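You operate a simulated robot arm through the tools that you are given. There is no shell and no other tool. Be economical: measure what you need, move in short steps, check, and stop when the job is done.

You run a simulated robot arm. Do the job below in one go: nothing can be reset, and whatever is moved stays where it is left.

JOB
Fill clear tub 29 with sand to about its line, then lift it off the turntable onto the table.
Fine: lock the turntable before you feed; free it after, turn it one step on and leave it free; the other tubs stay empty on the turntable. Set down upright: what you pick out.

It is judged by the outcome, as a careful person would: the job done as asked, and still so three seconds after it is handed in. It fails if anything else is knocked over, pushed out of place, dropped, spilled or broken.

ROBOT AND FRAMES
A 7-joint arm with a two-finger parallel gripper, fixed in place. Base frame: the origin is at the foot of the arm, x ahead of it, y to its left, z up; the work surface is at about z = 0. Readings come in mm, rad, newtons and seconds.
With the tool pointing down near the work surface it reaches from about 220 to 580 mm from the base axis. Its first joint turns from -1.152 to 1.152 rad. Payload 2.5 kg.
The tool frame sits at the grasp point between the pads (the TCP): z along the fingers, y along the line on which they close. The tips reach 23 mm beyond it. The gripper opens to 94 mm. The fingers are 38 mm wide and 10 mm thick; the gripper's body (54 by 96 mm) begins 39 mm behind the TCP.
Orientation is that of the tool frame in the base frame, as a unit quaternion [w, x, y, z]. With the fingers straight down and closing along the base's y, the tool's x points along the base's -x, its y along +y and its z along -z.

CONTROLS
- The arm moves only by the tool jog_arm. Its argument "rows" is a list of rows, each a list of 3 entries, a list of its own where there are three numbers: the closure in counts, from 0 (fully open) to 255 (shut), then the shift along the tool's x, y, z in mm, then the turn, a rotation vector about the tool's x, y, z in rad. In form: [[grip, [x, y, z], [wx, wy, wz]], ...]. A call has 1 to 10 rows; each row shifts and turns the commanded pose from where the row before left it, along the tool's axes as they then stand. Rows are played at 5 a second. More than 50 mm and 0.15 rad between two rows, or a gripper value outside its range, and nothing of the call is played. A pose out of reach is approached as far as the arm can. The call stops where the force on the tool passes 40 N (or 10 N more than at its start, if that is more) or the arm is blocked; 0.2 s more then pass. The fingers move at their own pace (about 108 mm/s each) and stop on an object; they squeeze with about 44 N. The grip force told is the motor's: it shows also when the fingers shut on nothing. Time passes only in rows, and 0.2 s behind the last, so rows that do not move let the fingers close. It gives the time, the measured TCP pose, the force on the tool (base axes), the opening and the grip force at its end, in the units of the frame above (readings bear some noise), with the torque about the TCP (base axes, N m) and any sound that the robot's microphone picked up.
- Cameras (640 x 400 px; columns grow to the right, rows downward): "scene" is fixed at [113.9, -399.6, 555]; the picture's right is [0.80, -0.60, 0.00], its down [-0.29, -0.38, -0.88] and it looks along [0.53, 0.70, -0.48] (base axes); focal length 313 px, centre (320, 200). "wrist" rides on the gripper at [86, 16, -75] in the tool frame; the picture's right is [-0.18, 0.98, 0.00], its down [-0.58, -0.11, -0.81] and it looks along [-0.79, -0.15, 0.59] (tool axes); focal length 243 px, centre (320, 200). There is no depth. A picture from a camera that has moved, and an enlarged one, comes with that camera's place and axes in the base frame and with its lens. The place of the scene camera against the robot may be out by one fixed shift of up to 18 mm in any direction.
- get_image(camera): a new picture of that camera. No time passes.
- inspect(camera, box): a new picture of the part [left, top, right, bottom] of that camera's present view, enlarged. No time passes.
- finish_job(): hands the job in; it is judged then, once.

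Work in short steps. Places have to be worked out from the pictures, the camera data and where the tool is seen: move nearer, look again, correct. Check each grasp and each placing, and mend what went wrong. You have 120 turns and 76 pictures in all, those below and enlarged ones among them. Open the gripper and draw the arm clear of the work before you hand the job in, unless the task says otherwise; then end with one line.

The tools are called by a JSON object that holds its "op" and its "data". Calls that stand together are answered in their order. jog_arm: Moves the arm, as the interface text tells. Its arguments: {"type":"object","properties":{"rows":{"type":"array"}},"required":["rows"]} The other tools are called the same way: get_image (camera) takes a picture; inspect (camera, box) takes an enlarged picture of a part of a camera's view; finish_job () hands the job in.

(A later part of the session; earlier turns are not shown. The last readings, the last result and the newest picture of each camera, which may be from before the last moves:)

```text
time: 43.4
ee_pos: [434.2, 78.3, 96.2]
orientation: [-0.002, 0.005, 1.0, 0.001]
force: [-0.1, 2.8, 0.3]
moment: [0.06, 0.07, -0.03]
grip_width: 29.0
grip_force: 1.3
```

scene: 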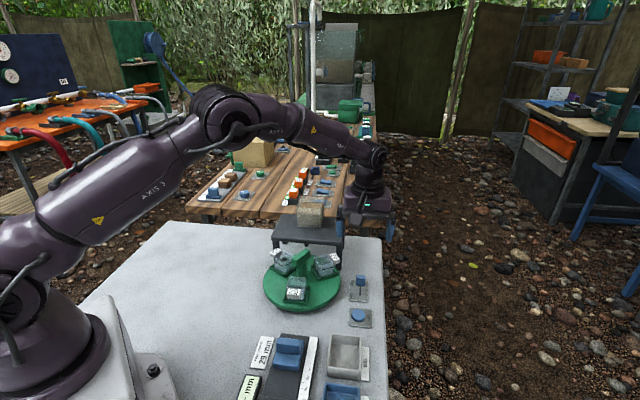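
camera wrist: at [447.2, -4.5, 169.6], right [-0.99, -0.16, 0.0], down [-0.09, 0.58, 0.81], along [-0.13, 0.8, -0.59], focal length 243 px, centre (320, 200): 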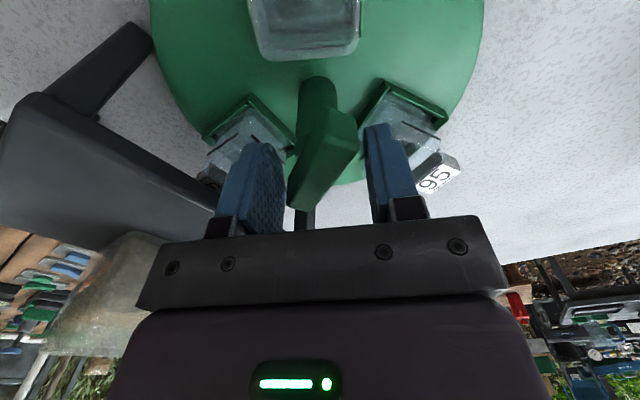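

Smooth, no load, yaw ≈ 0°. Continue CW to about −80°.

{"op": "jog_arm", "data": {"rows": [[179, [0, 0, 0], [0, 0, 0.14]], [179, [0, 0, 0], [0, 0, 0.14]], [179, [0, 0, 0], [0, 0, 0.14]], [179, [0, 0, 0], [0, 0, 0.14]], [179, [0, 0, 0], [0, 0, 0.14]], [179, [0, 0, 0], [0, 0, 0.14]], [179, [0, 0, 0], [0, 0, 0.14]], [179, [0, 0, 0], [0, 0, 0.14]], [179, [0, 0, 0], [0, 0, 0.14]], [179, [0, 0, 0], [0, 0, 0.14]]]}}

{"op": "inspect", "data": {"camera": "scene", "box": [250, 200, 355, 315]}}

```text
time: 45.6
ee_pos: [434.8, 77.3, 95.5]
orientation: [-0.002, 0.648, 0.761, -0.002]
force: [0.6, 0.8, 0.7]
moment: [0.04, 0.01, 0.0]
grip_width: 28.6
grip_force: 0.3
```

```text
3.48 times, centred on (302, 258) of scene
camera zoom: at [113.9, -399.6, 555.0], right [0.8, -0.6, 0.0], down [-0.29, -0.38, -0.88], along [0.53, 0.7, -0.48], focal length 1088 px, centre (381, 0)
```

zoom: 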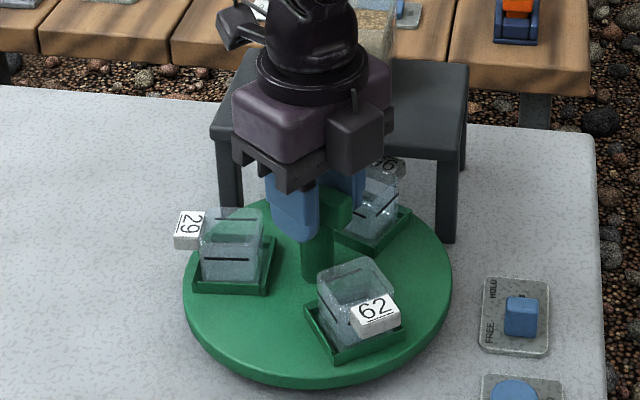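

29 now at about 140°. Open, then rise clear of the bar.

{"op": "jog_arm", "data": {"rows": [[133, [0, 0, 0], [0, 0, 0]], [133, [0, 0, 0], [0, 0, -0.07]], [133, [0, 0, -40], [0, 0, 0]], [133, [0, 0, -40], [0, 0, 0]]]}}

```text
time: 46.6
ee_pos: [435.3, 78.6, 175.9]
orientation: [-0.002, 0.62, 0.785, -0.001]
force: [0.0, 0.5, 0.3]
moment: [-0.01, -0.01, -0.03]
grip_width: 44.7
grip_force: 0.1
```

Clear at z 176. Rotate the hand back 180° (CCW) in the air.

{"op": "jog_arm", "data": {"rows": [[133, [0, 0, 0], [0, 0, -0.148]], [133, [0, 0, 0], [0, 0, -0.148]], [133, [0, 0, 0], [0, 0, -0.148]], [133, [0, 0, 0], [0, 0, -0.148]], [133, [0, 0, 0], [0, 0, -0.148]], [133, [0, 0, 0], [0, 0, -0.148]], [133, [0, 0, 0], [0, 0, -0.148]], [133, [0, 0, 0], [0, 0, -0.148]], [133, [0, 0, 0], [0, 0, -0.148]], [133, [0, 0, 0], [0, 0, -0.148]]]}}

{"op": "jog_arm", "data": {"rows": [[133, [0, 0, 0], [0, 0, -0.148]], [133, [0, 0, 0], [0, 0, -0.148]], [133, [0, 0, 0], [0, 0, -0.148]], [133, [0, 0, 0], [0, 0, -0.148]], [133, [0, 0, 0], [0, 0, -0.148]], [133, [0, 0, 0], [0, 0, -0.148]], [133, [0, 0, 0], [0, 0, -0.148]], [133, [0, 0, 0], [0, 0, -0.148]], [133, [0, 0, 0], [0, 0, -0.148]], [133, [0, 0, 0], [0, 0, -0.148]]]}}

{"op": "jog_arm", "data": {"rows": [[133, [0, 0, 0], [0, 0, -0.148]], [133, [0, 0, 0], [0, 0, 0]]]}}

{"op": "get_image", "data": {"camera": "wrist"}}

```text
time: 48.8
ee_pos: [433.7, 77.3, 173.5]
orientation: [-0.002, -0.072, 0.997, 0.002]
force: [-0.3, 1.1, -0.1]
moment: [0.04, 0.01, 0.0]
grip_width: 45.0
grip_force: 0.1
```

```text
time: 51.0
ee_pos: [432.5, 78.1, 174.5]
orientation: [0.001, 0.726, -0.688, -0.001]
force: [0.8, -0.3, -0.7]
moment: [0.01, -0.02, 0.01]
grip_width: 45.0
grip_force: 0.0
```

```text
time: 51.6
ee_pos: [435.0, 77.3, 173.9]
orientation: [0.0, 0.774, -0.633, -0.002]
force: [-0.3, -0.1, 0.7]
moment: [0.0, -0.02, -0.02]
grip_width: 44.7
grip_force: 0.0
```

```text
36 pictures are left
camera wrist: at [435.4, -11.4, 248.9], right [-1.0, -0.02, 0.0], down [-0.01, 0.59, 0.81], along [-0.02, 0.81, -0.59], focal length 243 px, centre (320, 200)
```

wrist: 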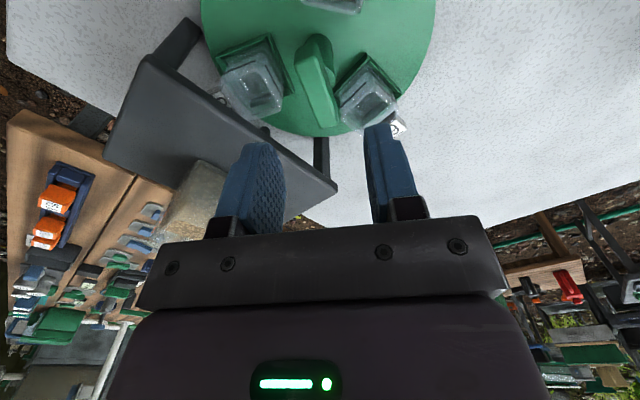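

Bar at about 98°, hand at 101.5°: aligned. Descend to z≈96 and cage.

{"op": "jog_arm", "data": {"rows": [[133, [0, 0, 40], [0, 0, 0]], [133, [0, 0, 25], [0, 0, 0]], [133, [0, 0, 13], [0, 0, 0]], [179, [0, 0, 0], [0, 0, 0]], [179, [0, 0, 0], [0, 0, 0]]]}}

```text
time: 52.8
ee_pos: [435.4, 76.5, 96.8]
orientation: [0.001, 0.774, -0.634, -0.003]
force: [-0.4, -0.3, -0.3]
moment: [0.01, 0.0, -0.02]
grip_width: 27.9
grip_force: 0.2
```

Turn CW 80°.

{"op": "jog_arm", "data": {"rows": [[179, [0, 0, 0], [0, 0, 0.14]], [179, [0, 0, 0], [0, 0, 0.14]], [179, [0, 0, 0], [0, 0, 0.14]], [179, [0, 0, 0], [0, 0, 0.14]], [179, [0, 0, 0], [0, 0, 0.14]], [179, [0, 0, 0], [0, 0, 0.14]], [179, [0, 0, 0], [0, 0, 0.14]], [179, [0, 0, 0], [0, 0, 0.14]], [179, [0, 0, 0], [0, 0, 0.14]], [179, [0, 0, 0], [0, 0, 0.14]]]}}

{"op": "inspect", "data": {"camera": "scene", "box": [260, 210, 345, 290]}}

```text
time: 55.0
ee_pos: [433.8, 79.2, 97.7]
orientation: [0.0, -0.183, 0.983, 0.001]
force: [0.2, 1.6, 0.4]
moment: [-0.02, 0.02, -0.01]
grip_width: 28.5
grip_force: 0.5
```

```text
5.00 times, centred on (302, 250) of scene
camera zoom: at [113.9, -399.6, 555.0], right [0.8, -0.6, 0.0], down [-0.29, -0.38, -0.88], along [0.53, 0.7, -0.48], focal length 1564 px, centre (408, -50)
```

zoom: 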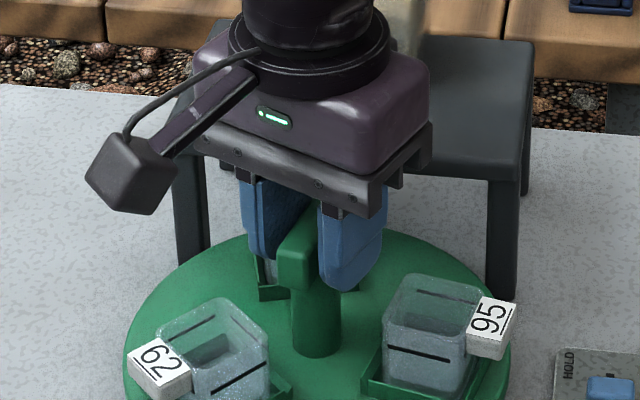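

Yaw 21°. A last 6° CW, and close to square the bar at 15°.

{"op": "jog_arm", "data": {"rows": [[179, [0, 0, 0], [0, 0, 0.1]], [205, [0, 0, 0], [0, 0, 0]], [205, [0, 0, 0], [0, 0, 0]]]}}

```text
time: 55.8
ee_pos: [433.4, 80.8, 96.4]
orientation: [-0.003, -0.135, 0.991, 0.003]
force: [-6.5, 14.9, 0.9]
moment: [0.36, -0.07, 0.02]
grip_width: 23.6
grip_force: 45.6
```

Bar squared at 15.5°. Open, rise and draw back to check alignment under the nozzle.

{"op": "jog_arm", "data": {"rows": [[133, [0, 0, 0], [0, 0, 0]], [133, [0, 0, 0], [0, 0, 0]], [133, [0, 0, -45], [0, 0, 0]], [133, [0, 0, -45], [0, 0, 0]], [133, [0, 0, -40], [0, 0, 0]]]}}

{"op": "jog_arm", "data": {"rows": [[133, [45, 0, 0], [0, 0, 0]], [133, [45, 0, 0], [0, 0, 0]], [133, [45, 0, 0], [0, 0, 0]], [133, [45, 0, 0], [0, 0, 0]]]}}

{"op": "inspect", "data": {"camera": "scene", "box": [270, 210, 345, 270]}}

{"op": "inspect", "data": {"camera": "scene", "box": [240, 200, 400, 330]}}

```text
time: 57.0
ee_pos: [433.5, 76.7, 225.9]
orientation: [-0.002, -0.135, 0.991, 0.001]
force: [0.0, 0.3, 0.8]
moment: [-0.02, 0.0, 0.0]
grip_width: 45.0
grip_force: 0.0
```

```text
time: 58.0
ee_pos: [262.8, 27.9, 224.3]
orientation: [-0.001, -0.136, 0.991, 0.002]
force: [1.0, -0.3, -0.5]
moment: [-0.02, 0.02, 0.05]
grip_width: 44.7
grip_force: 0.1
```

```text
6.67 times, centred on (308, 240) of scene
camera zoom: at [113.9, -399.6, 555.0], right [0.8, -0.6, 0.0], down [-0.29, -0.38, -0.88], along [0.53, 0.7, -0.48], focal length 2085 px, centre (403, -67)
```

zoom: 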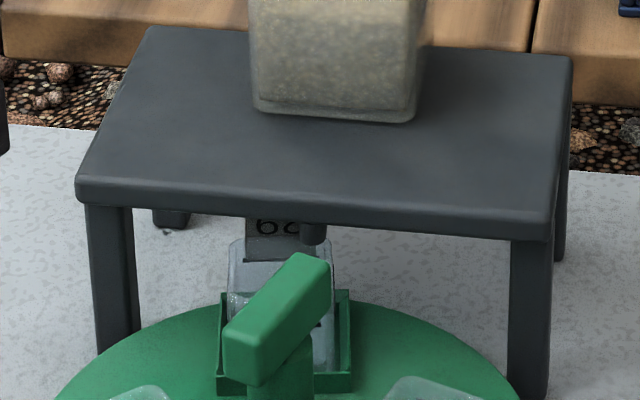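

```text
3.08 times, centred on (320, 265) of scene
camera zoom: at [113.9, -399.6, 555.0], right [0.8, -0.6, 0.0], down [-0.29, -0.38, -0.88], along [0.53, 0.7, -0.48], focal length 962 px, centre (320, 0)
```

zoom: 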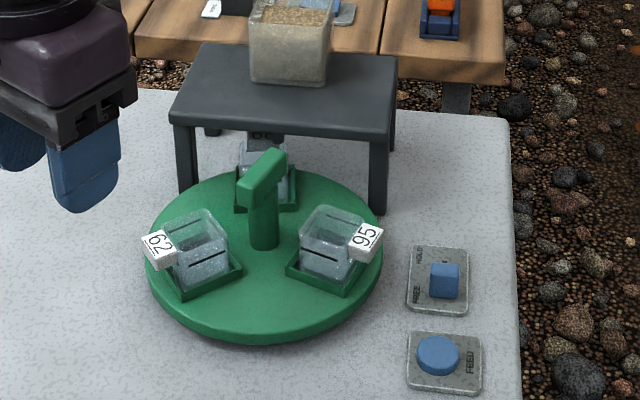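

29 lies a bit CCW of the nozzle (tub ≈ 57°, nozzle ≈ 46°). I check the bar angle with the wrist camera before a fine correction.

{"op": "inspect", "data": {"camera": "wrist", "box": [220, 0, 460, 150]}}

```text
2.67 times, centred on (340, 75) of wrist
camera zoom: at [175.0, 17.7, 300.1], right [-0.09, 1.0, 0.0], down [0.59, 0.05, 0.8], along [0.8, 0.07, -0.59], focal length 647 px, centre (267, 533)
```

zoom: 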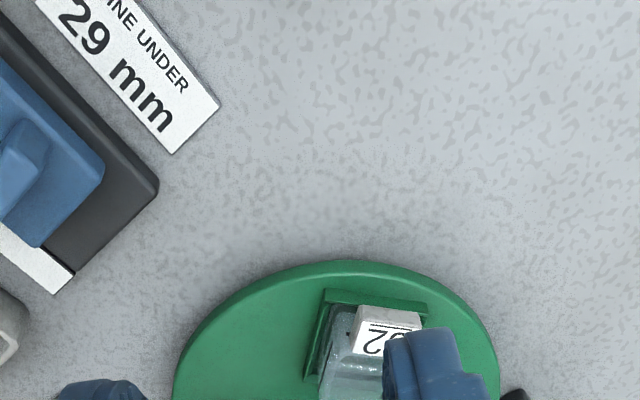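

Not enough in view. Go back above the handle and view it from there.

{"op": "jog_arm", "data": {"rows": [[133, [-45, 0, 0], [0, 0, 0]], [133, [-45, 0, 0], [0, 0, 0]], [133, [-45, 0, 0], [0, 0, 0]], [133, [-43, 0, 0], [0, 0, 0]], [133, [0, 0, 0], [0, 0, -0.1]]]}}

{"op": "inspect", "data": {"camera": "wrist", "box": [180, 0, 460, 160]}}

```text
time: 59.2
ee_pos: [432.7, 76.7, 228.7]
orientation: [-0.002, -0.185, 0.983, 0.001]
force: [-0.5, -0.3, -0.2]
moment: [0.02, 0.01, 0.01]
grip_width: 44.9
grip_force: 0.0
```

```text
2.29 times, centred on (320, 80) of wrist
camera zoom: at [346.3, 58.3, 302.0], right [-0.18, 0.98, 0.0], down [0.58, 0.11, 0.8], along [0.79, 0.15, -0.59], focal length 555 px, centre (320, 474)
```

zoom: 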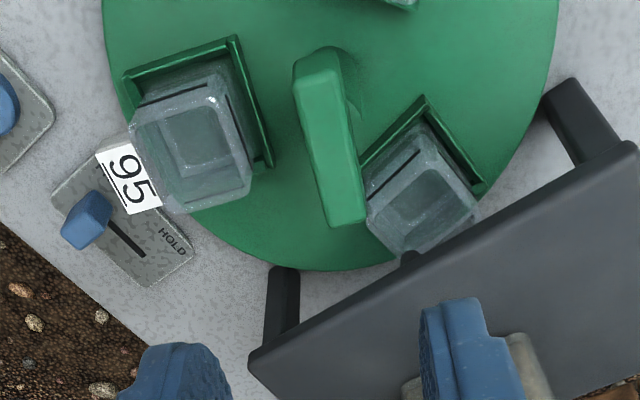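

Tub 29 at ≈57°, nozzle ≈44°: need ≈12° more CW. I'll descend, cage, turn to yaw 14°, square, and then release in gentle steps to see where it shifts.

{"op": "jog_arm", "data": {"rows": [[133, [-1, 2, 45], [0, 0, -0.05]], [133, [0, 0, 45], [0, 0, 0]], [133, [0, 0, 30], [0, 0, 0]], [133, [0, 0, 12], [0, 0, 0]], [179, [0, 0, 0], [0, 0, 0]], [179, [0, 0, 0], [0, 0, 0]]]}}

{"op": "jog_arm", "data": {"rows": [[179, [0, 0, 0], [0, 0, 0.07]], [179, [0, 0, 0], [0, 0, 0.07]], [179, [0, 0, 0], [0, 0, 0.05]], [185, [0, 0, 0], [0, 0, 0]], [190, [0, 0, 0], [0, 0, 0]], [192, [0, 0, 0], [0, 0, 0]], [192, [0, 0, 0], [0, 0, 0]]]}}

```text
time: 60.6
ee_pos: [430.2, 78.2, 95.4]
orientation: [-0.001, -0.209, 0.978, 0.002]
force: [0.2, 0.8, 0.1]
moment: [-0.02, -0.02, 0.0]
grip_width: 27.9
grip_force: 0.0
```

```text
time: 62.2
ee_pos: [432.0, 80.4, 94.1]
orientation: [-0.002, -0.115, 0.993, 0.002]
force: [1.1, 3.5, 0.5]
moment: [0.04, -0.02, 0.02]
grip_width: 24.4
grip_force: 1.4
```

Squared at 13°. Open gently and look before rising.

{"op": "jog_arm", "data": {"rows": [[185, [0, 0, 0], [0, 0, 0]], [179, [0, 0, 0], [0, 0, 0]], [165, [0, 0, 0], [0, 0, 0]], [150, [0, 0, 0], [0, 0, 0]], [140, [0, 0, 0], [0, 0, 0]], [133, [0, 0, 0], [0, 0, 0]]]}}

{"op": "inspect", "data": {"camera": "wrist", "box": [180, 40, 460, 230]}}

```text
time: 63.6
ee_pos: [431.5, 79.7, 97.2]
orientation: [-0.002, -0.115, 0.993, 0.002]
force: [-0.1, 0.4, 0.3]
moment: [-0.01, -0.01, -0.04]
grip_width: 44.9
grip_force: 0.0
```

```text
2.11 times, centred on (320, 135) of wrist
camera zoom: at [343.7, 74.1, 169.8], right [-0.05, 1.0, 0.0], down [0.59, 0.03, 0.8], along [0.8, 0.04, -0.59], focal length 511 px, centre (320, 337)
```

zoom: 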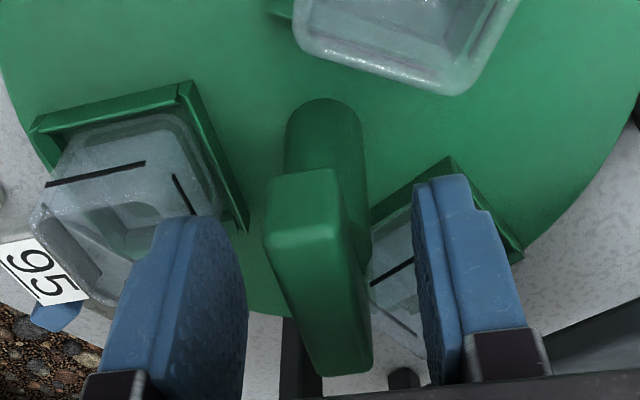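

Bar still at ≈13°. Rise and re-check from the same vantage as before.

{"op": "jog_arm", "data": {"rows": [[133, [0, 0, -15], [0, 0, 0]], [133, [0, 0, -25], [0, 0, 0]], [133, [0, 0, -45], [0, 0, 0]], [133, [0, 0, -45], [0, 0, 0]]]}}

{"op": "inspect", "data": {"camera": "wrist", "box": [180, 0, 460, 160]}}

```text
time: 64.6
ee_pos: [434.7, 77.5, 223.9]
orientation: [-0.001, -0.115, 0.993, 0.001]
force: [0.8, 0.0, 1.0]
moment: [0.0, -0.01, 0.0]
grip_width: 44.9
grip_force: 0.0
```

```text
2.29 times, centred on (320, 80) of wrist
camera zoom: at [346.7, 72.9, 298.6], right [-0.05, 1.0, 0.0], down [0.59, 0.03, 0.8], along [0.8, 0.04, -0.59], focal length 555 px, centre (320, 474)
```

zoom: 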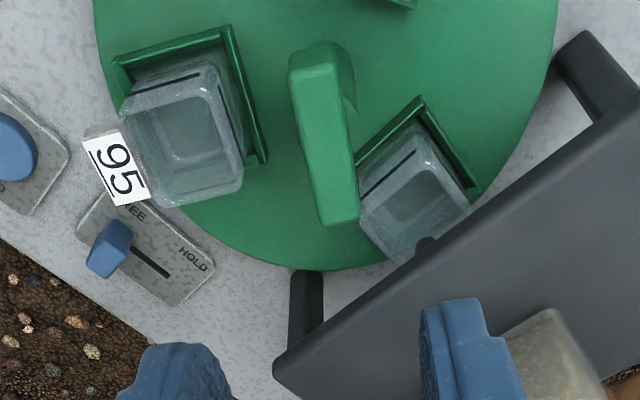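

Bar ≈14°, holding. Cross-check in the scene view.

{"op": "inspect", "data": {"camera": "scene", "box": [270, 210, 345, 270]}}

```text
6.67 times, centred on (308, 240) of scene
camera zoom: at [113.9, -399.6, 555.0], right [0.8, -0.6, 0.0], down [-0.29, -0.38, -0.88], along [0.53, 0.7, -0.48], focal length 2085 px, centre (403, -67)
```

zoom: 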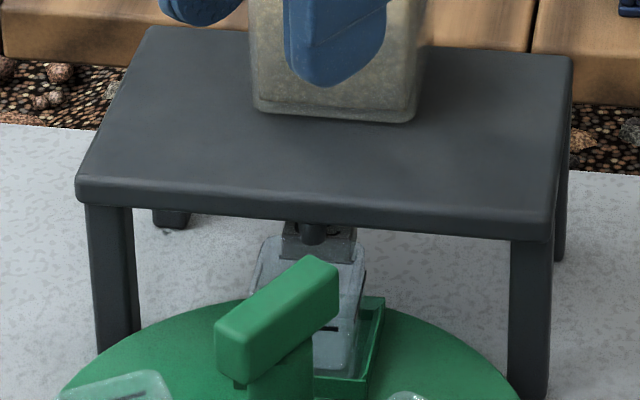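

29 is centred under the nozzle. Now to the lever: move above the FREE position (~521, −32) and yaw to 45°.

{"op": "jog_arm", "data": {"rows": [[133, [-15, -32, 0], [0, 0, 0]], [133, [-15, -32, 0], [0, 0, 0]], [133, [-15, -32, 0], [0, 0, 0]], [133, [-14, -30, 0], [0, 0, 0]], [133, [0, 0, 0], [0, 0, -0.139]], [133, [0, 0, 0], [0, 0, -0.139]], [133, [0, 0, 0], [0, 0, -0.139]], [133, [0, 0, 0], [0, 0, -0.139]], [133, [0, 0, 45], [0, 0, 0]]]}}

{"op": "inspect", "data": {"camera": "wrist", "box": [220, 0, 420, 120]}}

```text
time: 66.6
ee_pos: [518.9, -32.9, 180.7]
orientation: [-0.002, -0.384, 0.923, 0.001]
force: [0.0, -0.4, 0.2]
moment: [0.01, 0.0, -0.04]
grip_width: 44.9
grip_force: 0.0
```

```text
3.20 times, centred on (320, 60) of wrist
camera zoom: at [446.9, -85.0, 255.4], right [-0.57, 0.82, 0.0], down [0.49, 0.33, 0.81], along [0.66, 0.46, -0.59], focal length 776 px, centre (320, 648)
```

zoom: 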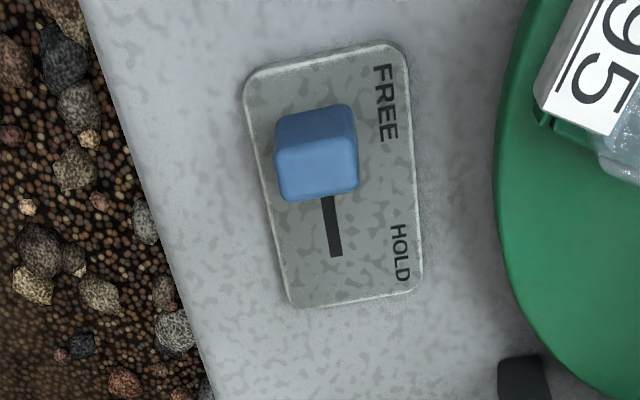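

Knob right below at (521, −32). Descend and grip it.

{"op": "jog_arm", "data": {"rows": [[133, [-1, -2, 45], [0, 0, 0]], [133, [0, 0, 45], [0, 0, 0]], [133, [0, 0, 35], [0, 0, 0]], [133, [0, 0, 15], [0, 0, 0]], [190, [0, 0, 0], [0, 0, 0]], [205, [0, 0, 0], [0, 0, 0]], [205, [0, 0, 0], [0, 0, 0]]]}}

```text
time: 68.2
ee_pos: [520.3, -34.8, 39.8]
orientation: [-0.002, -0.383, 0.924, -0.001]
force: [10.1, -7.3, -10.8]
moment: [0.0, -0.34, -0.04]
grip_width: 21.0
grip_force: 45.0
```

Gripped. Slide 45° direction toward HOLD in small steps.

{"op": "jog_arm", "data": {"rows": [[205, [-8, -1, 0], [0, 0, 0]], [205, [-8, 0, 0], [0, 0, 0]], [205, [-8, 0, 0], [0, 0, 0]], [205, [-5, 0, 0], [0, 0, 0]], [205, [-3, 0, 0], [0, 0, 0]]]}}

```text
time: 69.2
ee_pos: [539.6, -15.7, 40.3]
orientation: [-0.003, -0.383, 0.924, 0.0]
force: [0.8, -0.1, -0.8]
moment: [-0.08, -0.06, 0.0]
grip_width: 21.2
grip_force: 45.4
stopped in row 5: the force on the tool passed its limit at 41 N (the readings are from after the stop); the commanded pose is now the measured one
```

It reached a stop after 27 mm. Release, rise and verify the lever and the turntable.

{"op": "jog_arm", "data": {"rows": [[170, [0, 0, 0], [0, 0, 0]], [133, [0, 0, 0], [0, 0, 0]], [133, [0, 0, -40], [0, 0, 0]], [133, [0, 0, -45], [0, 0, 0]], [133, [0, 0, -30], [0, 0, 0]]]}}

{"op": "inspect", "data": {"camera": "scene", "box": [270, 210, 390, 330]}}

{"op": "inspect", "data": {"camera": "wrist", "box": [220, 0, 420, 120]}}

```text
time: 70.4
ee_pos: [540.9, -15.4, 155.8]
orientation: [-0.003, -0.382, 0.924, 0.0]
force: [-0.2, 0.2, 0.0]
moment: [-0.03, 0.02, -0.01]
grip_width: 45.0
grip_force: 0.0
```

```text
3.33 times, centred on (330, 270) of scene
camera zoom: at [113.9, -399.6, 555.0], right [0.8, -0.6, 0.0], down [-0.29, -0.38, -0.88], along [0.53, 0.7, -0.48], focal length 1042 px, centre (287, -33)
```

zoom: 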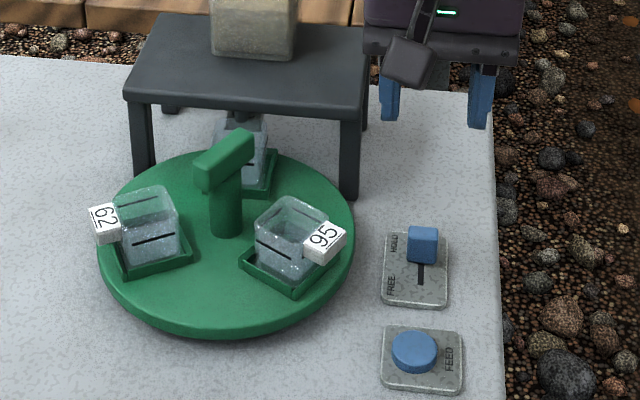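

```text
3.20 times, centred on (320, 60) of wrist
camera zoom: at [467.3, -65.4, 231.1], right [-0.56, 0.83, 0.0], down [0.49, 0.33, 0.8], along [0.66, 0.45, -0.6], focal length 776 px, centre (320, 648)
```

zoom: 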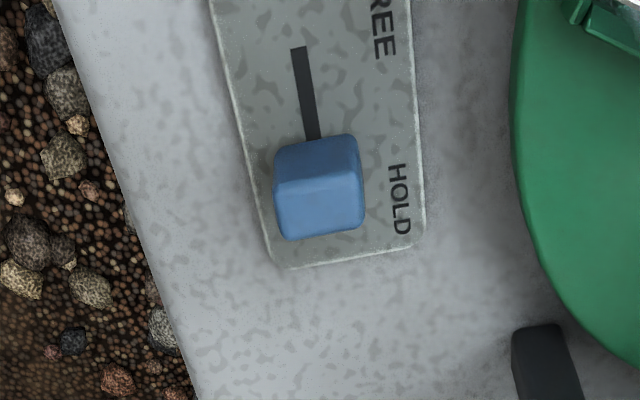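

The knob is near HOLD but perhaps 4–5 mm short of its original end. I regrip and push on to the stop.

{"op": "jog_arm", "data": {"rows": [[133, [0, 0, 45], [0, 0, 0]], [133, [0, 0, 45], [0, 0, 0]], [133, [0, 0, 25], [0, 0, 0]], [190, [0, 0, 0], [0, 0, 0]], [205, [0, 0, 0], [0, 0, 0]], [205, [0, 0, 0], [0, 0, 0]]]}}

{"op": "jog_arm", "data": {"rows": [[205, [-2, 0, 0], [0, 0, 0]], [205, [-2, 0, 0], [0, 0, 0]], [205, [-2, 0, 0], [0, 0, 0]]]}}

```text
time: 71.8
ee_pos: [538.7, -17.1, 40.7]
orientation: [-0.003, -0.382, 0.924, 0.0]
force: [-1.3, 1.9, -2.6]
moment: [0.08, -0.21, 0.01]
grip_width: 20.9
grip_force: 45.3
```

```text
time: 72.6
ee_pos: [542.1, -12.4, 40.0]
orientation: [-0.003, -0.383, 0.924, 0.0]
force: [3.9, -2.4, -11.4]
moment: [-0.08, 0.01, -0.08]
grip_width: 21.1
grip_force: 45.4
```

Moved on ~6 mm with little resistance. A few mm more to find the stop.

{"op": "jog_arm", "data": {"rows": [[205, [-2, 0, 0], [0, 0, 0]], [205, [-2, 0, 0], [0, 0, 0]], [205, [0, 0, 0], [0, 0, 0]]]}}

```text
time: 73.4
ee_pos: [545.5, -9.1, 39.5]
orientation: [-0.004, -0.383, 0.924, 0.0]
force: [4.2, -3.0, -18.0]
moment: [-0.01, -0.19, -0.02]
grip_width: 21.0
grip_force: 44.7
```

That is the original HOLD position. Release, rise, check.

{"op": "jog_arm", "data": {"rows": [[170, [0, 0, 0], [0, 0, 0]], [133, [0, 0, 0], [0, 0, 0]], [133, [0, 0, -45], [0, 0, 0]], [133, [0, 0, -45], [0, 0, 0]], [133, [0, 0, -35], [0, 0, 0]]]}}

{"op": "inspect", "data": {"camera": "scene", "box": [270, 210, 390, 330]}}

```text
time: 74.6
ee_pos: [547.3, -6.9, 165.0]
orientation: [-0.002, -0.382, 0.924, 0.001]
force: [-0.2, 0.3, 0.3]
moment: [0.03, 0.0, -0.01]
grip_width: 45.0
grip_force: 0.0
```

```text
3.33 times, centred on (330, 270) of scene
camera zoom: at [113.9, -399.6, 555.0], right [0.8, -0.6, 0.0], down [-0.29, -0.38, -0.88], along [0.53, 0.7, -0.48], focal length 1042 px, centre (287, -33)
```

zoom: 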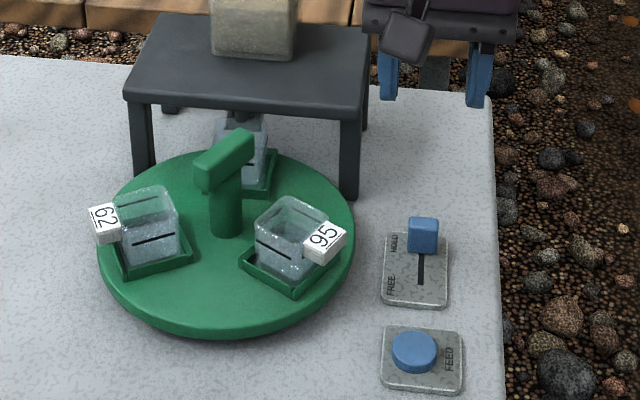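

HOLD confirmed. Now move above the FEED button (~466, −76) with the fingers closed.

{"op": "jog_arm", "data": {"rows": [[255, [36, 3, 0], [0, 0, 0]], [255, [36, 3, 0], [0, 0, 0]], [255, [34, 2, 0], [0, 0, 0]], [255, [0, 0, 30], [0, 0, 0]]]}}

{"op": "inspect", "data": {"camera": "wrist", "box": [220, 0, 420, 120]}}

```text
time: 75.6
ee_pos: [465.3, -78.2, 134.5]
orientation: [-0.003, -0.383, 0.924, -0.001]
force: [-0.6, -0.1, 0.2]
moment: [-0.01, 0.01, -0.01]
grip_width: 0.1
grip_force: 42.5
```

```text
3.20 times, centred on (320, 60) of wrist
camera zoom: at [391.9, -128.9, 209.6], right [-0.56, 0.83, 0.0], down [0.49, 0.34, 0.8], along [0.66, 0.45, -0.6], focal length 776 px, centre (320, 648)
```

zoom: 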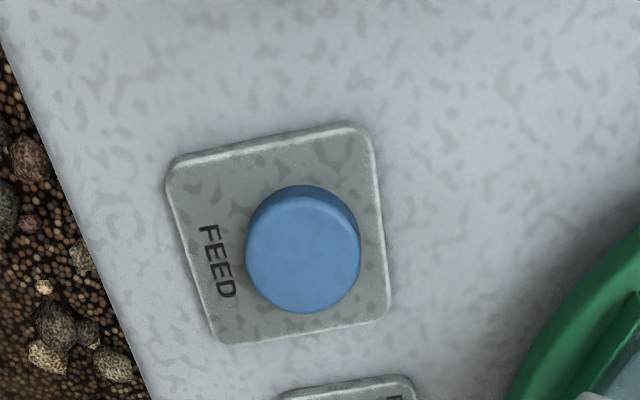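

Button centre ≈ (471, −80). Correct and descend to just above it.

{"op": "jog_arm", "data": {"rows": [[255, [-2.8, -5.7, 40], [0, 0, 0]], [255, [0, 0, 30], [0, 0, 0]], [255, [0, 0, 14], [0, 0, 0]]]}}

{"op": "inspect", "data": {"camera": "scene", "box": [310, 250, 390, 330]}}

```text
time: 76.4
ee_pos: [473.7, -78.2, 52.0]
orientation: [-0.002, -0.383, 0.924, 0.0]
force: [0.3, 0.0, -0.1]
moment: [0.02, 0.01, -0.02]
grip_width: 0.0
grip_force: 42.4
```

```text
5.00 times, centred on (350, 290) of scene
camera zoom: at [113.9, -399.6, 555.0], right [0.8, -0.6, 0.0], down [-0.29, -0.38, -0.88], along [0.53, 0.7, -0.48], focal length 1564 px, centre (170, -250)
```

zoom: 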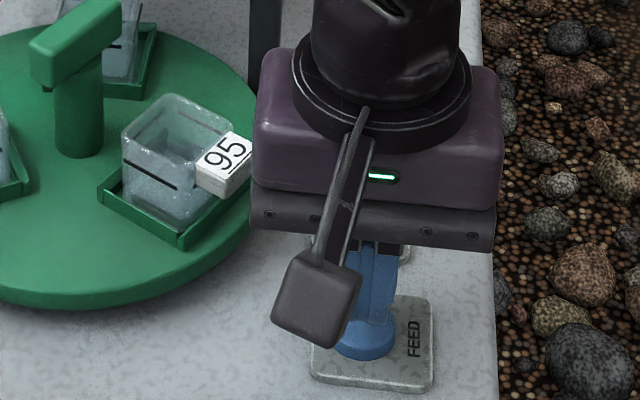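

Tips are over the button. Lower in small steps to find contact.

{"op": "jog_arm", "data": {"rows": [[255, [0, 0, 4], [0, 0, 0]], [255, [0, 0, 3], [0, 0, 0]]]}}

```text
time: 77.0
ee_pos: [472.9, -78.7, 45.0]
orientation: [-0.003, -0.382, 0.924, 0.0]
force: [-0.6, -0.3, 0.0]
moment: [0.01, 0.01, 0.0]
grip_width: 0.0
grip_force: 41.9
```

No contact yet (tips z≈22). A short press: 4 mm down and back up.

{"op": "jog_arm", "data": {"rows": [[255, [0, 0, 4], [0, 0, 0]], [255, [0, 0, -4], [0, 0, 0]]]}}

{"op": "inspect", "data": {"camera": "scene", "box": [270, 190, 345, 270]}}

```text
time: 77.6
ee_pos: [472.1, -79.6, 44.5]
orientation: [-0.003, -0.383, 0.924, 0.001]
force: [-0.1, 0.8, 0.0]
moment: [0.02, 0.0, 0.01]
grip_width: 0.0
grip_force: 42.3
```

```text
5.00 times, centred on (308, 230) of scene
camera zoom: at [113.9, -399.6, 555.0], right [0.8, -0.6, 0.0], down [-0.29, -0.38, -0.88], along [0.53, 0.7, -0.48], focal length 1564 px, centre (382, 50)
```

zoom: 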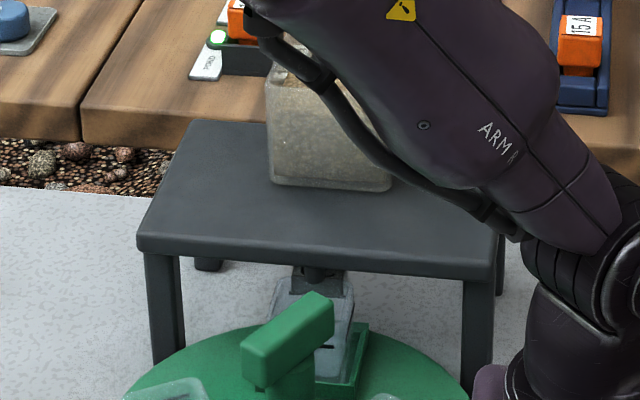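

No contact felt, no sand. Press deeper, reading the force at the bottom.

{"op": "jog_arm", "data": {"rows": [[255, [0, 0, 5], [0, 0, 0]], [255, [0, 0, 2], [0, 0, 0]]]}}

{"op": "inspect", "data": {"camera": "scene", "box": [290, 225, 330, 265]}}

```text
time: 78.2
ee_pos: [470.8, -79.0, 37.8]
orientation: [-0.002, -0.383, 0.924, -0.001]
force: [-0.6, -0.1, -0.9]
moment: [0.03, 0.0, -0.02]
grip_width: 0.0
grip_force: 43.1
```

```text
10.00 times, centred on (310, 245) of scene
camera zoom: at [113.9, -399.6, 555.0], right [0.8, -0.6, 0.0], down [-0.29, -0.38, -0.88], along [0.53, 0.7, -0.48], focal length 3128 px, centre (420, -250)
```

zoom: 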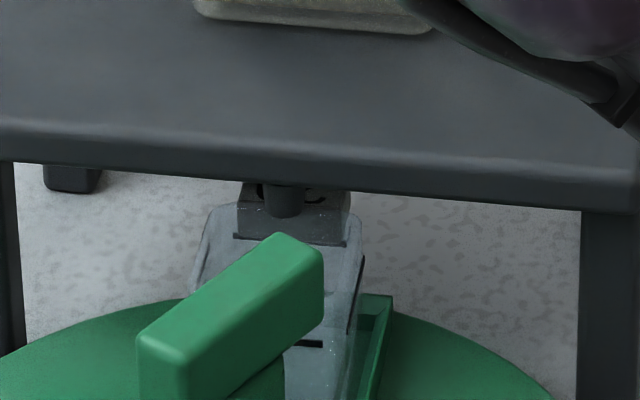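

Still no contact at tip z≈15. Lower further step by step.

{"op": "jog_arm", "data": {"rows": [[255, [0, 0, 2], [0, 0, 0]], [255, [0, 0, 2], [0, 0, 0]]]}}

```text
time: 78.8
ee_pos: [472.1, -78.6, 33.0]
orientation: [-0.003, -0.383, 0.924, 0.001]
force: [-1.1, 1.3, 2.8]
moment: [0.08, 0.0, 0.01]
grip_width: 0.0
grip_force: 42.1
heard: click
```

A click: the button is pressed. Look at the tub.

{"op": "inspect", "data": {"camera": "scene", "box": [290, 225, 330, 265]}}

```text
10.00 times, centred on (310, 245) of scene
camera zoom: at [113.9, -399.6, 555.0], right [0.8, -0.6, 0.0], down [-0.29, -0.38, -0.88], along [0.53, 0.7, -0.48], focal length 3128 px, centre (420, -250)
```

zoom: 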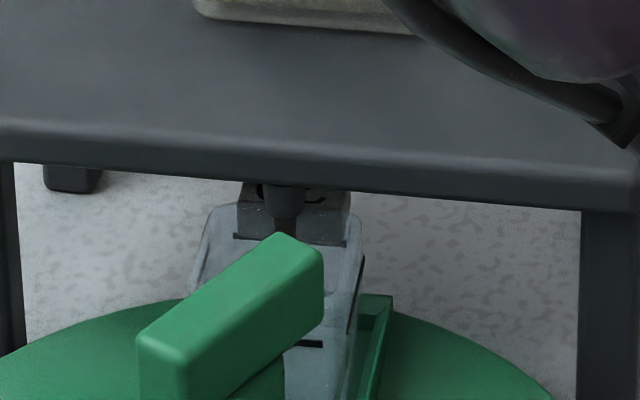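

A stream has begun below the nozzle. Hold briefly and check level.

{"op": "jog_arm", "data": {"rows": [[255, [0, 0, 0], [0, 0, 0]]]}}

{"op": "inspect", "data": {"camera": "scene", "box": [290, 225, 330, 265]}}

```text
time: 79.2
ee_pos: [470.8, -79.4, 31.4]
orientation: [-0.003, -0.383, 0.924, -0.001]
force: [-0.3, 1.9, 2.8]
moment: [0.04, -0.03, 0.04]
grip_width: 0.0
grip_force: 42.9
```

```text
10.00 times, centred on (310, 245) of scene
camera zoom: at [113.9, -399.6, 555.0], right [0.8, -0.6, 0.0], down [-0.29, -0.38, -0.88], along [0.53, 0.7, -0.48], focal length 3128 px, centre (420, -250)
```

zoom: 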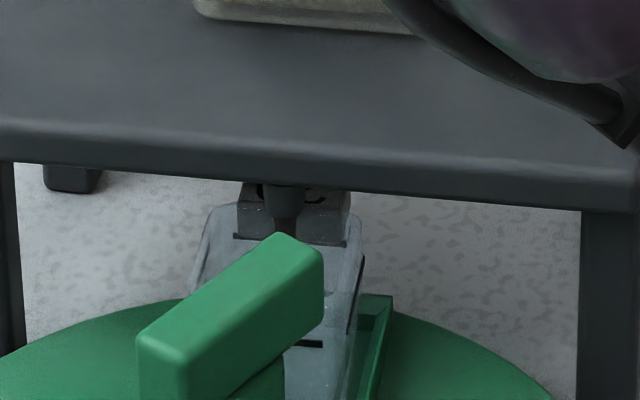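

The stream runs while held; the level isn't visible yet. Hold another ~1 s.

{"op": "jog_arm", "data": {"rows": [[255, [0, 0, 0], [0, 0, 0]], [255, [0, 0, 0], [0, 0, 0]], [255, [0, 0, 0], [0, 0, 0]], [255, [0, 0, 0], [0, 0, 0]]]}}

{"op": "inspect", "data": {"camera": "scene", "box": [300, 230, 330, 270]}}

```text
time: 80.2
ee_pos: [472.5, -78.5, 32.9]
orientation: [-0.003, -0.383, 0.924, 0.001]
force: [0.7, 0.7, 2.2]
moment: [0.03, -0.02, 0.01]
grip_width: 0.3
grip_force: 42.4
```

```text
10.00 times, centred on (315, 250) of scene
camera zoom: at [113.9, -399.6, 555.0], right [0.8, -0.6, 0.0], down [-0.29, -0.38, -0.88], along [0.53, 0.7, -0.48], focal length 3128 px, centre (370, -300)
```

zoom: 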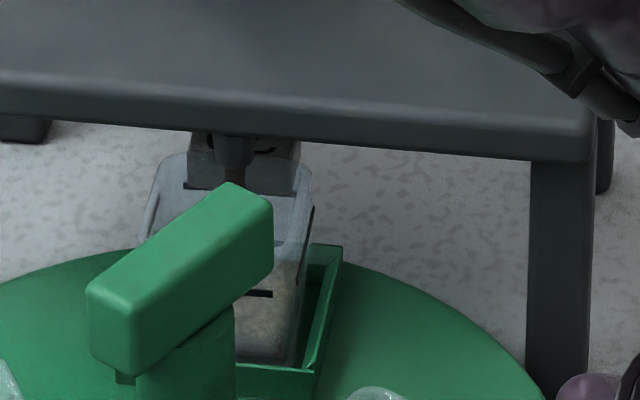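

Sand shows up to near the front line. I zoom tighter before going on (no time passes).

{"op": "inspect", "data": {"camera": "scene", "box": [308, 248, 324, 264]}}

```text
16.00 times, centred on (316, 256) of scene
camera zoom: at [113.9, -399.6, 555.0], right [0.8, -0.6, 0.0], down [-0.29, -0.38, -0.88], along [0.53, 0.7, -0.48], focal length 5004 px, centre (384, -696)
```

zoom: 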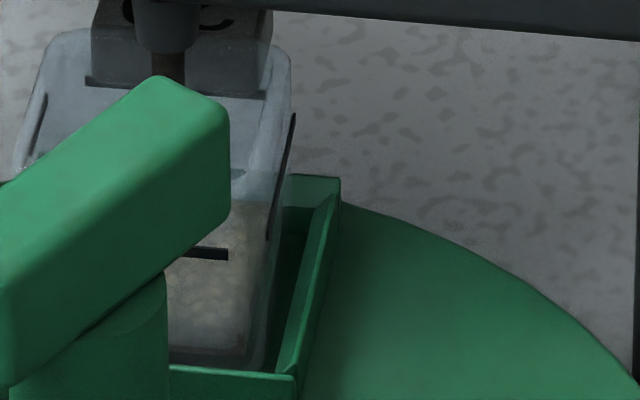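

Judging by the line on the rear wall (row ~92) against the sand's rear edge (row ~205), the sand only thinly covers the floor. Hold about 2 s more.

{"op": "jog_arm", "data": {"rows": [[255, [0, 0, 0], [0, 0, 0]], [255, [0, 0, 0], [0, 0, 0]], [255, [0, 0, 0], [0, 0, 0]], [255, [0, 0, 0], [0, 0, 0]], [255, [0, 0, 0], [0, 0, 0]], [255, [0, 0, 0], [0, 0, 0]], [255, [0, 0, 0], [0, 0, 0]], [255, [0, 0, 0], [0, 0, 0]]]}}

{"op": "inspect", "data": {"camera": "scene", "box": [308, 248, 324, 264]}}

```text
time: 82.0
ee_pos: [471.7, -79.7, 33.0]
orientation: [-0.003, -0.383, 0.924, -0.001]
force: [0.5, 0.6, 2.1]
moment: [0.04, -0.08, 0.02]
grip_width: 0.0
grip_force: 42.8
```

```text
16.00 times, centred on (316, 256) of scene
camera zoom: at [113.9, -399.6, 555.0], right [0.8, -0.6, 0.0], down [-0.29, -0.38, -0.88], along [0.53, 0.7, -0.48], focal length 5004 px, centre (384, -696)
```

zoom: 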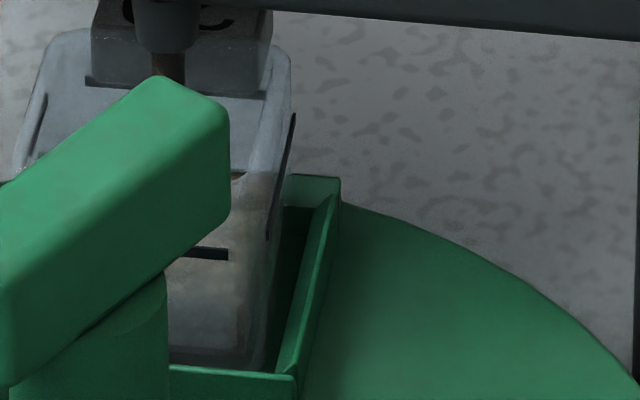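

The sand's rear edge rose from row ~205 to ~175; about 4–5 s more is needed. Hold 2.2 s and look again.

{"op": "jog_arm", "data": {"rows": [[255, [0, 0, 0], [0, 0, 0]], [255, [0, 0, 0], [0, 0, 0]], [255, [0, 0, 0], [0, 0, 0]], [255, [0, 0, 0], [0, 0, 0]], [255, [0, 0, 0], [0, 0, 0]], [255, [0, 0, 0], [0, 0, 0]], [255, [0, 0, 0], [0, 0, 0]], [255, [0, 0, 0], [0, 0, 0]], [255, [0, 0, 0], [0, 0, 0]], [255, [0, 0, 0], [0, 0, 0]]]}}

{"op": "inspect", "data": {"camera": "scene", "box": [308, 248, 324, 264]}}

```text
time: 84.2
ee_pos: [471.7, -79.7, 32.7]
orientation: [-0.003, -0.383, 0.924, 0.0]
force: [-0.1, -0.4, 2.5]
moment: [0.02, -0.05, 0.03]
grip_width: 0.0
grip_force: 42.1
```

```text
16.00 times, centred on (316, 256) of scene
camera zoom: at [113.9, -399.6, 555.0], right [0.8, -0.6, 0.0], down [-0.29, -0.38, -0.88], along [0.53, 0.7, -0.48], focal length 5004 px, centre (384, -696)
```

zoom: 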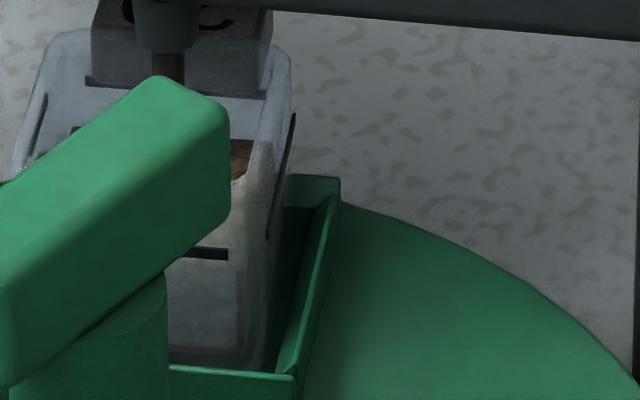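

Rear edge at row ~138, rising 17 px/s; line at ~96. Hold 2.2 s more and then lift off the button.

{"op": "jog_arm", "data": {"rows": [[255, [0, 0, 0], [0, 0, 0]], [255, [0, 0, 0], [0, 0, 0]], [255, [0, 0, 0], [0, 0, 0]], [255, [0, 0, 0], [0, 0, 0]], [255, [0, 0, 0], [0, 0, 0]], [255, [0, 0, 0], [0, 0, 0]], [255, [0, 0, 0], [0, 0, 0]], [255, [0, 0, 0], [0, 0, 0]], [255, [0, 0, 0], [0, 0, 0]], [255, [0, 0, -15], [0, 0, 0]]]}}

{"op": "inspect", "data": {"camera": "scene", "box": [308, 248, 324, 264]}}

```text
time: 86.4
ee_pos: [470.9, -79.5, 49.3]
orientation: [-0.003, -0.383, 0.924, 0.0]
force: [0.1, 0.1, -0.1]
moment: [0.03, 0.0, 0.01]
grip_width: 0.0
grip_force: 42.6
```

```text
16.00 times, centred on (316, 256) of scene
camera zoom: at [113.9, -399.6, 555.0], right [0.8, -0.6, 0.0], down [-0.29, -0.38, -0.88], along [0.53, 0.7, -0.48], focal length 5004 px, centre (384, -696)
```

zoom: 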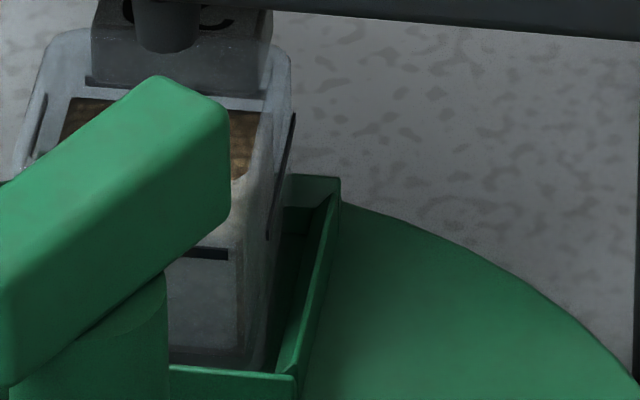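

The stream has stopped and sand is within about 1 mm of the line: good. Now free the turntable: rise, open to 45 mm, and go back above the lever.

{"op": "jog_arm", "data": {"rows": [[255, [0, 0, -45], [0, 0, 0]], [133, [0, 0, -45], [0, 0, 0]], [133, [0, 0, -25], [0, 0, 0]], [133, [-35, -1, 0], [0, 0, 0]], [133, [-35, -1, 0], [0, 0, 0]], [133, [-32, -1, 0], [0, 0, 0]]]}}

{"op": "jog_arm", "data": {"rows": [[133, [0, 0, 45], [0, 0, 0]], [133, [0, 0, 45], [0, 0, 0]], [133, [0, 0, 33], [0, 0, 0]], [190, [0, 0, 0], [0, 0, 0]], [205, [0, 0, 0], [0, 0, 0]], [205, [0, 0, 0], [0, 0, 0]]]}}

```text
time: 87.8
ee_pos: [547.6, -10.3, 161.7]
orientation: [-0.004, -0.382, 0.924, 0.0]
force: [-0.3, -0.3, 0.7]
moment: [0.03, -0.04, 0.0]
grip_width: 44.9
grip_force: 0.0
```

```text
time: 89.2
ee_pos: [546.6, -8.6, 38.7]
orientation: [-0.003, -0.384, 0.923, 0.003]
force: [-9.2, 7.8, 0.2]
moment: [-0.08, 0.18, 0.03]
grip_width: 21.0
grip_force: 45.7
```

Knob gripped at HOLD. Slide toward FREE.

{"op": "jog_arm", "data": {"rows": [[205, [8, 1, 0], [0, 0, 0]], [205, [8, 0, 0], [0, 0, 0]], [205, [8, 0, 0], [0, 0, 0]], [205, [5, 0, 0], [0, 0, 0]], [205, [4, 0, 0], [0, 0, 0]]]}}

```text
time: 90.4
ee_pos: [521.7, -34.1, 39.3]
orientation: [-0.005, -0.382, 0.924, 0.0]
force: [6.8, -9.7, -32.4]
moment: [-0.87, 0.56, -0.11]
grip_width: 21.3
grip_force: 45.2
```

At the FREE end. Release, rise and verify.

{"op": "jog_arm", "data": {"rows": [[170, [0, 0, 0], [0, 0, 0]], [133, [0, 0, 0], [0, 0, 0]], [133, [0, 0, -45], [0, 0, 0]], [133, [0, 0, -45], [0, 0, 0]], [133, [0, 0, -45], [0, 0, 0]], [133, [0, 0, -45], [0, 0, 0]]]}}

{"op": "inspect", "data": {"camera": "scene", "box": [270, 210, 390, 330]}}

```text
time: 91.8
ee_pos: [523.7, -29.4, 221.0]
orientation: [-0.002, -0.383, 0.924, 0.0]
force: [0.0, 0.2, -0.9]
moment: [0.03, -0.03, 0.0]
grip_width: 45.0
grip_force: 0.1
```

```text
3.33 times, centred on (330, 270) of scene
camera zoom: at [113.9, -399.6, 555.0], right [0.8, -0.6, 0.0], down [-0.29, -0.38, -0.88], along [0.53, 0.7, -0.48], focal length 1042 px, centre (287, -33)
```

zoom: 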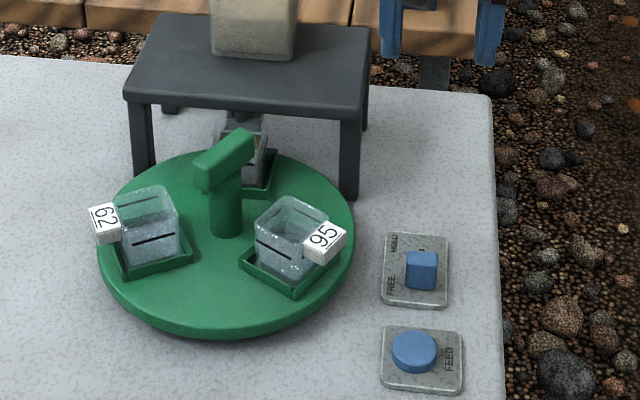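

FREE confirmed. Return above the handle and align to bar (~14°).

{"op": "jog_arm", "data": {"rows": [[133, [-3, 36, 0], [0, 0, 0]], [133, [-3, 35, 0], [0, 0, 0]], [133, [-3, 35, 0], [0, 0, 0]], [133, [-3, 35, 0], [0, 0, 0]], [133, [0, 0, 0], [0, 0, 0.135]], [133, [0, 0, 0], [0, 0, 0.135]], [133, [0, 0, 0], [0, 0, 0.135]], [133, [0, 0, 0], [0, 0, 0.12]]]}}

{"op": "inspect", "data": {"camera": "wrist", "box": [180, 0, 460, 160]}}

```text
time: 93.6
ee_pos: [432.2, 79.7, 220.0]
orientation: [-0.002, -0.129, 0.992, 0.0]
force: [0.8, -0.1, -0.2]
moment: [0.05, 0.01, 0.01]
grip_width: 45.0
grip_force: 0.2
```

```text
2.29 times, centred on (320, 80) of wrist
camera zoom: at [345.1, 70.2, 295.1], right [-0.07, 1.0, 0.0], down [0.59, 0.04, 0.8], along [0.8, 0.06, -0.6], focal length 555 px, centre (320, 474)
```

zoom: 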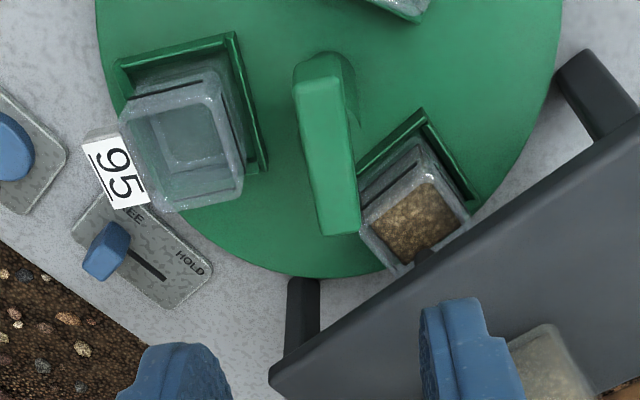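

Sand is neatly in 29, none spilled. Bar is aligned; descend and cage.

{"op": "jog_arm", "data": {"rows": [[133, [0, 0, 45], [0, 0, 0]], [133, [0, 0, 40], [0, 0, 0]], [133, [0, 0, 28], [0, 0, 0]], [133, [0, 0, 11], [0, 0, 0]], [179, [0, 0, 0], [0, 0, 0]], [179, [0, 0, 0], [0, 0, 0]]]}}

{"op": "jog_arm", "data": {"rows": [[179, [0, 0, 0], [0, 0, 0.06]], [179, [0, 0, 0], [0, 0, 0.1]], [179, [0, 0, 0], [0, 0, 0.1]], [179, [0, 0, 0], [0, 0, 0.1]], [179, [0, 0, 0], [0, 0, 0.1]], [179, [0, 0, 0], [0, 0, 0.1]], [179, [0, 0, 0], [0, 0, 0.1]], [179, [0, 0, 0], [0, 0, 0.1]], [179, [0, 0, 0], [0, 0, 0.1]]]}}

```text
time: 95.0
ee_pos: [430.3, 79.1, 92.6]
orientation: [-0.003, -0.129, 0.992, 0.0]
force: [-0.7, 0.2, -1.7]
moment: [0.03, -0.04, -0.01]
grip_width: 28.1
grip_force: 0.2
```

```text
time: 96.8
ee_pos: [426.7, 82.8, 96.0]
orientation: [-0.008, 0.221, 0.975, -0.001]
force: [-0.3, -0.5, 2.1]
moment: [-0.4, 0.1, 1.88]
grip_width: 39.1
grip_force: 44.7
stopped in row 8: the force on the tool passed its limit at 45 N (the readings are from after the stop); the commanded pose is now the measured one
```

Blocked CW: torque 1.9 N m, grip forced open. I look at where the disc is.

{"op": "inspect", "data": {"camera": "scene", "box": [250, 205, 390, 315]}}

```text
3.64 times, centred on (320, 260) of scene
camera zoom: at [113.9, -399.7, 555.0], right [0.8, -0.6, 0.0], down [-0.29, -0.38, -0.88], along [0.53, 0.7, -0.48], focal length 1137 px, centre (320, -18)
```

zoom: 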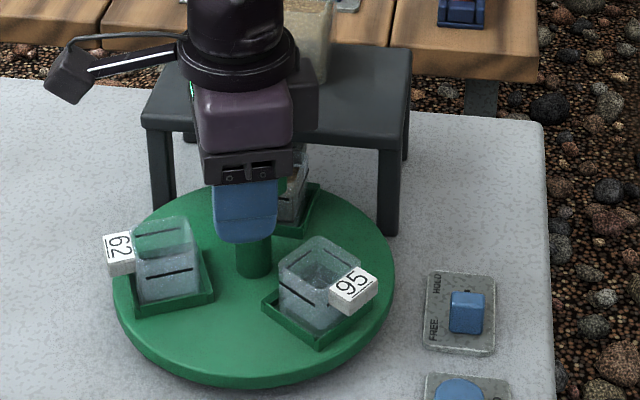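

The disc turned only to 29≈30° and hit its stop; with the earlier CCW stop at 29≈300°, its range runs CCW from here. So the step on must be CCW 120° (29 to ≈165°, 95 under the nozzle). I open and realign.

{"op": "jog_arm", "data": {"rows": [[133, [0, 0, 0], [0, 0, 0]], [133, [0, 0, 0], [0, 0, -0.1]], [133, [0, 0, 0], [0, 0, -0.1]], [133, [0, 0, 0], [0, 0, -0.1]], [133, [0, 0, 0], [0, 0, -0.1]]]}}

```text
time: 98.0
ee_pos: [427.3, 81.6, 96.3]
orientation: [-0.008, 0.025, 1.0, 0.002]
force: [-0.4, 1.2, -0.5]
moment: [-0.03, 0.03, 0.01]
grip_width: 44.8
grip_force: 0.0
```

Recentre on the axis (433, 79) and cage, then turn CCW slowly.

{"op": "jog_arm", "data": {"rows": [[133, [-6, -2.5, 0], [0, 0, 0]], [160, [0, 0, 0], [0, 0, 0]], [179, [0, 0, 0], [0, 0, 0]], [179, [0, 0, 0], [0, 0, -0.06]], [179, [0, 0, 0], [0, 0, -0.1]], [179, [0, 0, 0], [0, 0, -0.1]], [179, [0, 0, 0], [0, 0, -0.1]], [179, [0, 0, 0], [0, 0, -0.1]], [179, [0, 0, 0], [0, 0, -0.1]], [179, [0, 0, 0], [0, 0, -0.1]]]}}

```text
time: 100.2
ee_pos: [431.5, 80.1, 95.8]
orientation: [-0.007, -0.3, 0.954, 0.004]
force: [0.3, 1.6, -0.1]
moment: [-0.01, 0.03, -0.05]
grip_width: 28.8
grip_force: 1.4
```

Turning freely at yaw 35°. Continue CCW.

{"op": "jog_arm", "data": {"rows": [[179, [0, 0, 0], [0, 0, -0.11]], [179, [0, 0, 0], [0, 0, -0.11]], [179, [0, 0, 0], [0, 0, -0.11]], [179, [0, 0, 0], [0, 0, -0.11]], [179, [0, 0, 0], [0, 0, -0.11]], [179, [0, 0, 0], [0, 0, -0.11]], [179, [0, 0, 0], [0, 0, -0.11]], [179, [0, 0, 0], [0, 0, -0.11]], [179, [0, 0, 0], [0, 0, -0.11]], [179, [0, 0, 0], [0, 0, -0.11]]]}}

```text
time: 102.4
ee_pos: [432.5, 79.3, 95.4]
orientation: [0.003, 0.754, -0.657, -0.008]
force: [0.9, 0.9, -0.3]
moment: [0.01, -0.06, -0.01]
grip_width: 28.4
grip_force: 0.7
```

Yaw 98°, still free. I try going on directly to save a regrip.

{"op": "jog_arm", "data": {"rows": [[179, [0, 0, 0], [0, 0, -0.11]], [179, [0, 0, 0], [0, 0, -0.11]], [179, [0, 0, 0], [0, 0, -0.11]], [179, [0, 0, 0], [0, 0, -0.11]]]}}

```text
time: 103.4
ee_pos: [433.4, 79.1, 95.2]
orientation: [0.002, 0.879, -0.477, -0.008]
force: [1.0, 0.8, -0.4]
moment: [0.03, -0.01, -0.04]
grip_width: 28.2
grip_force: 0.3
```

Yaw 123°. Final 11° and square gently on the bar at 134°.

{"op": "jog_arm", "data": {"rows": [[179, [0, 0, 0], [0, 0, -0.1]], [179, [0, 0, 0], [0, 0, -0.09]], [185, [0, 0, 0], [0, 0, 0]], [190, [0, 0, 0], [0, 0, 0]], [192, [0, 0, 0], [0, 0, 0]], [192, [0, 0, 0], [0, 0, 0]]]}}

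```text
time: 104.8
ee_pos: [433.1, 80.5, 94.9]
orientation: [0.001, 0.92, -0.393, -0.007]
force: [6.1, 5.9, 1.5]
moment: [0.23, -0.06, -0.04]
grip_width: 27.2
grip_force: 4.9
```

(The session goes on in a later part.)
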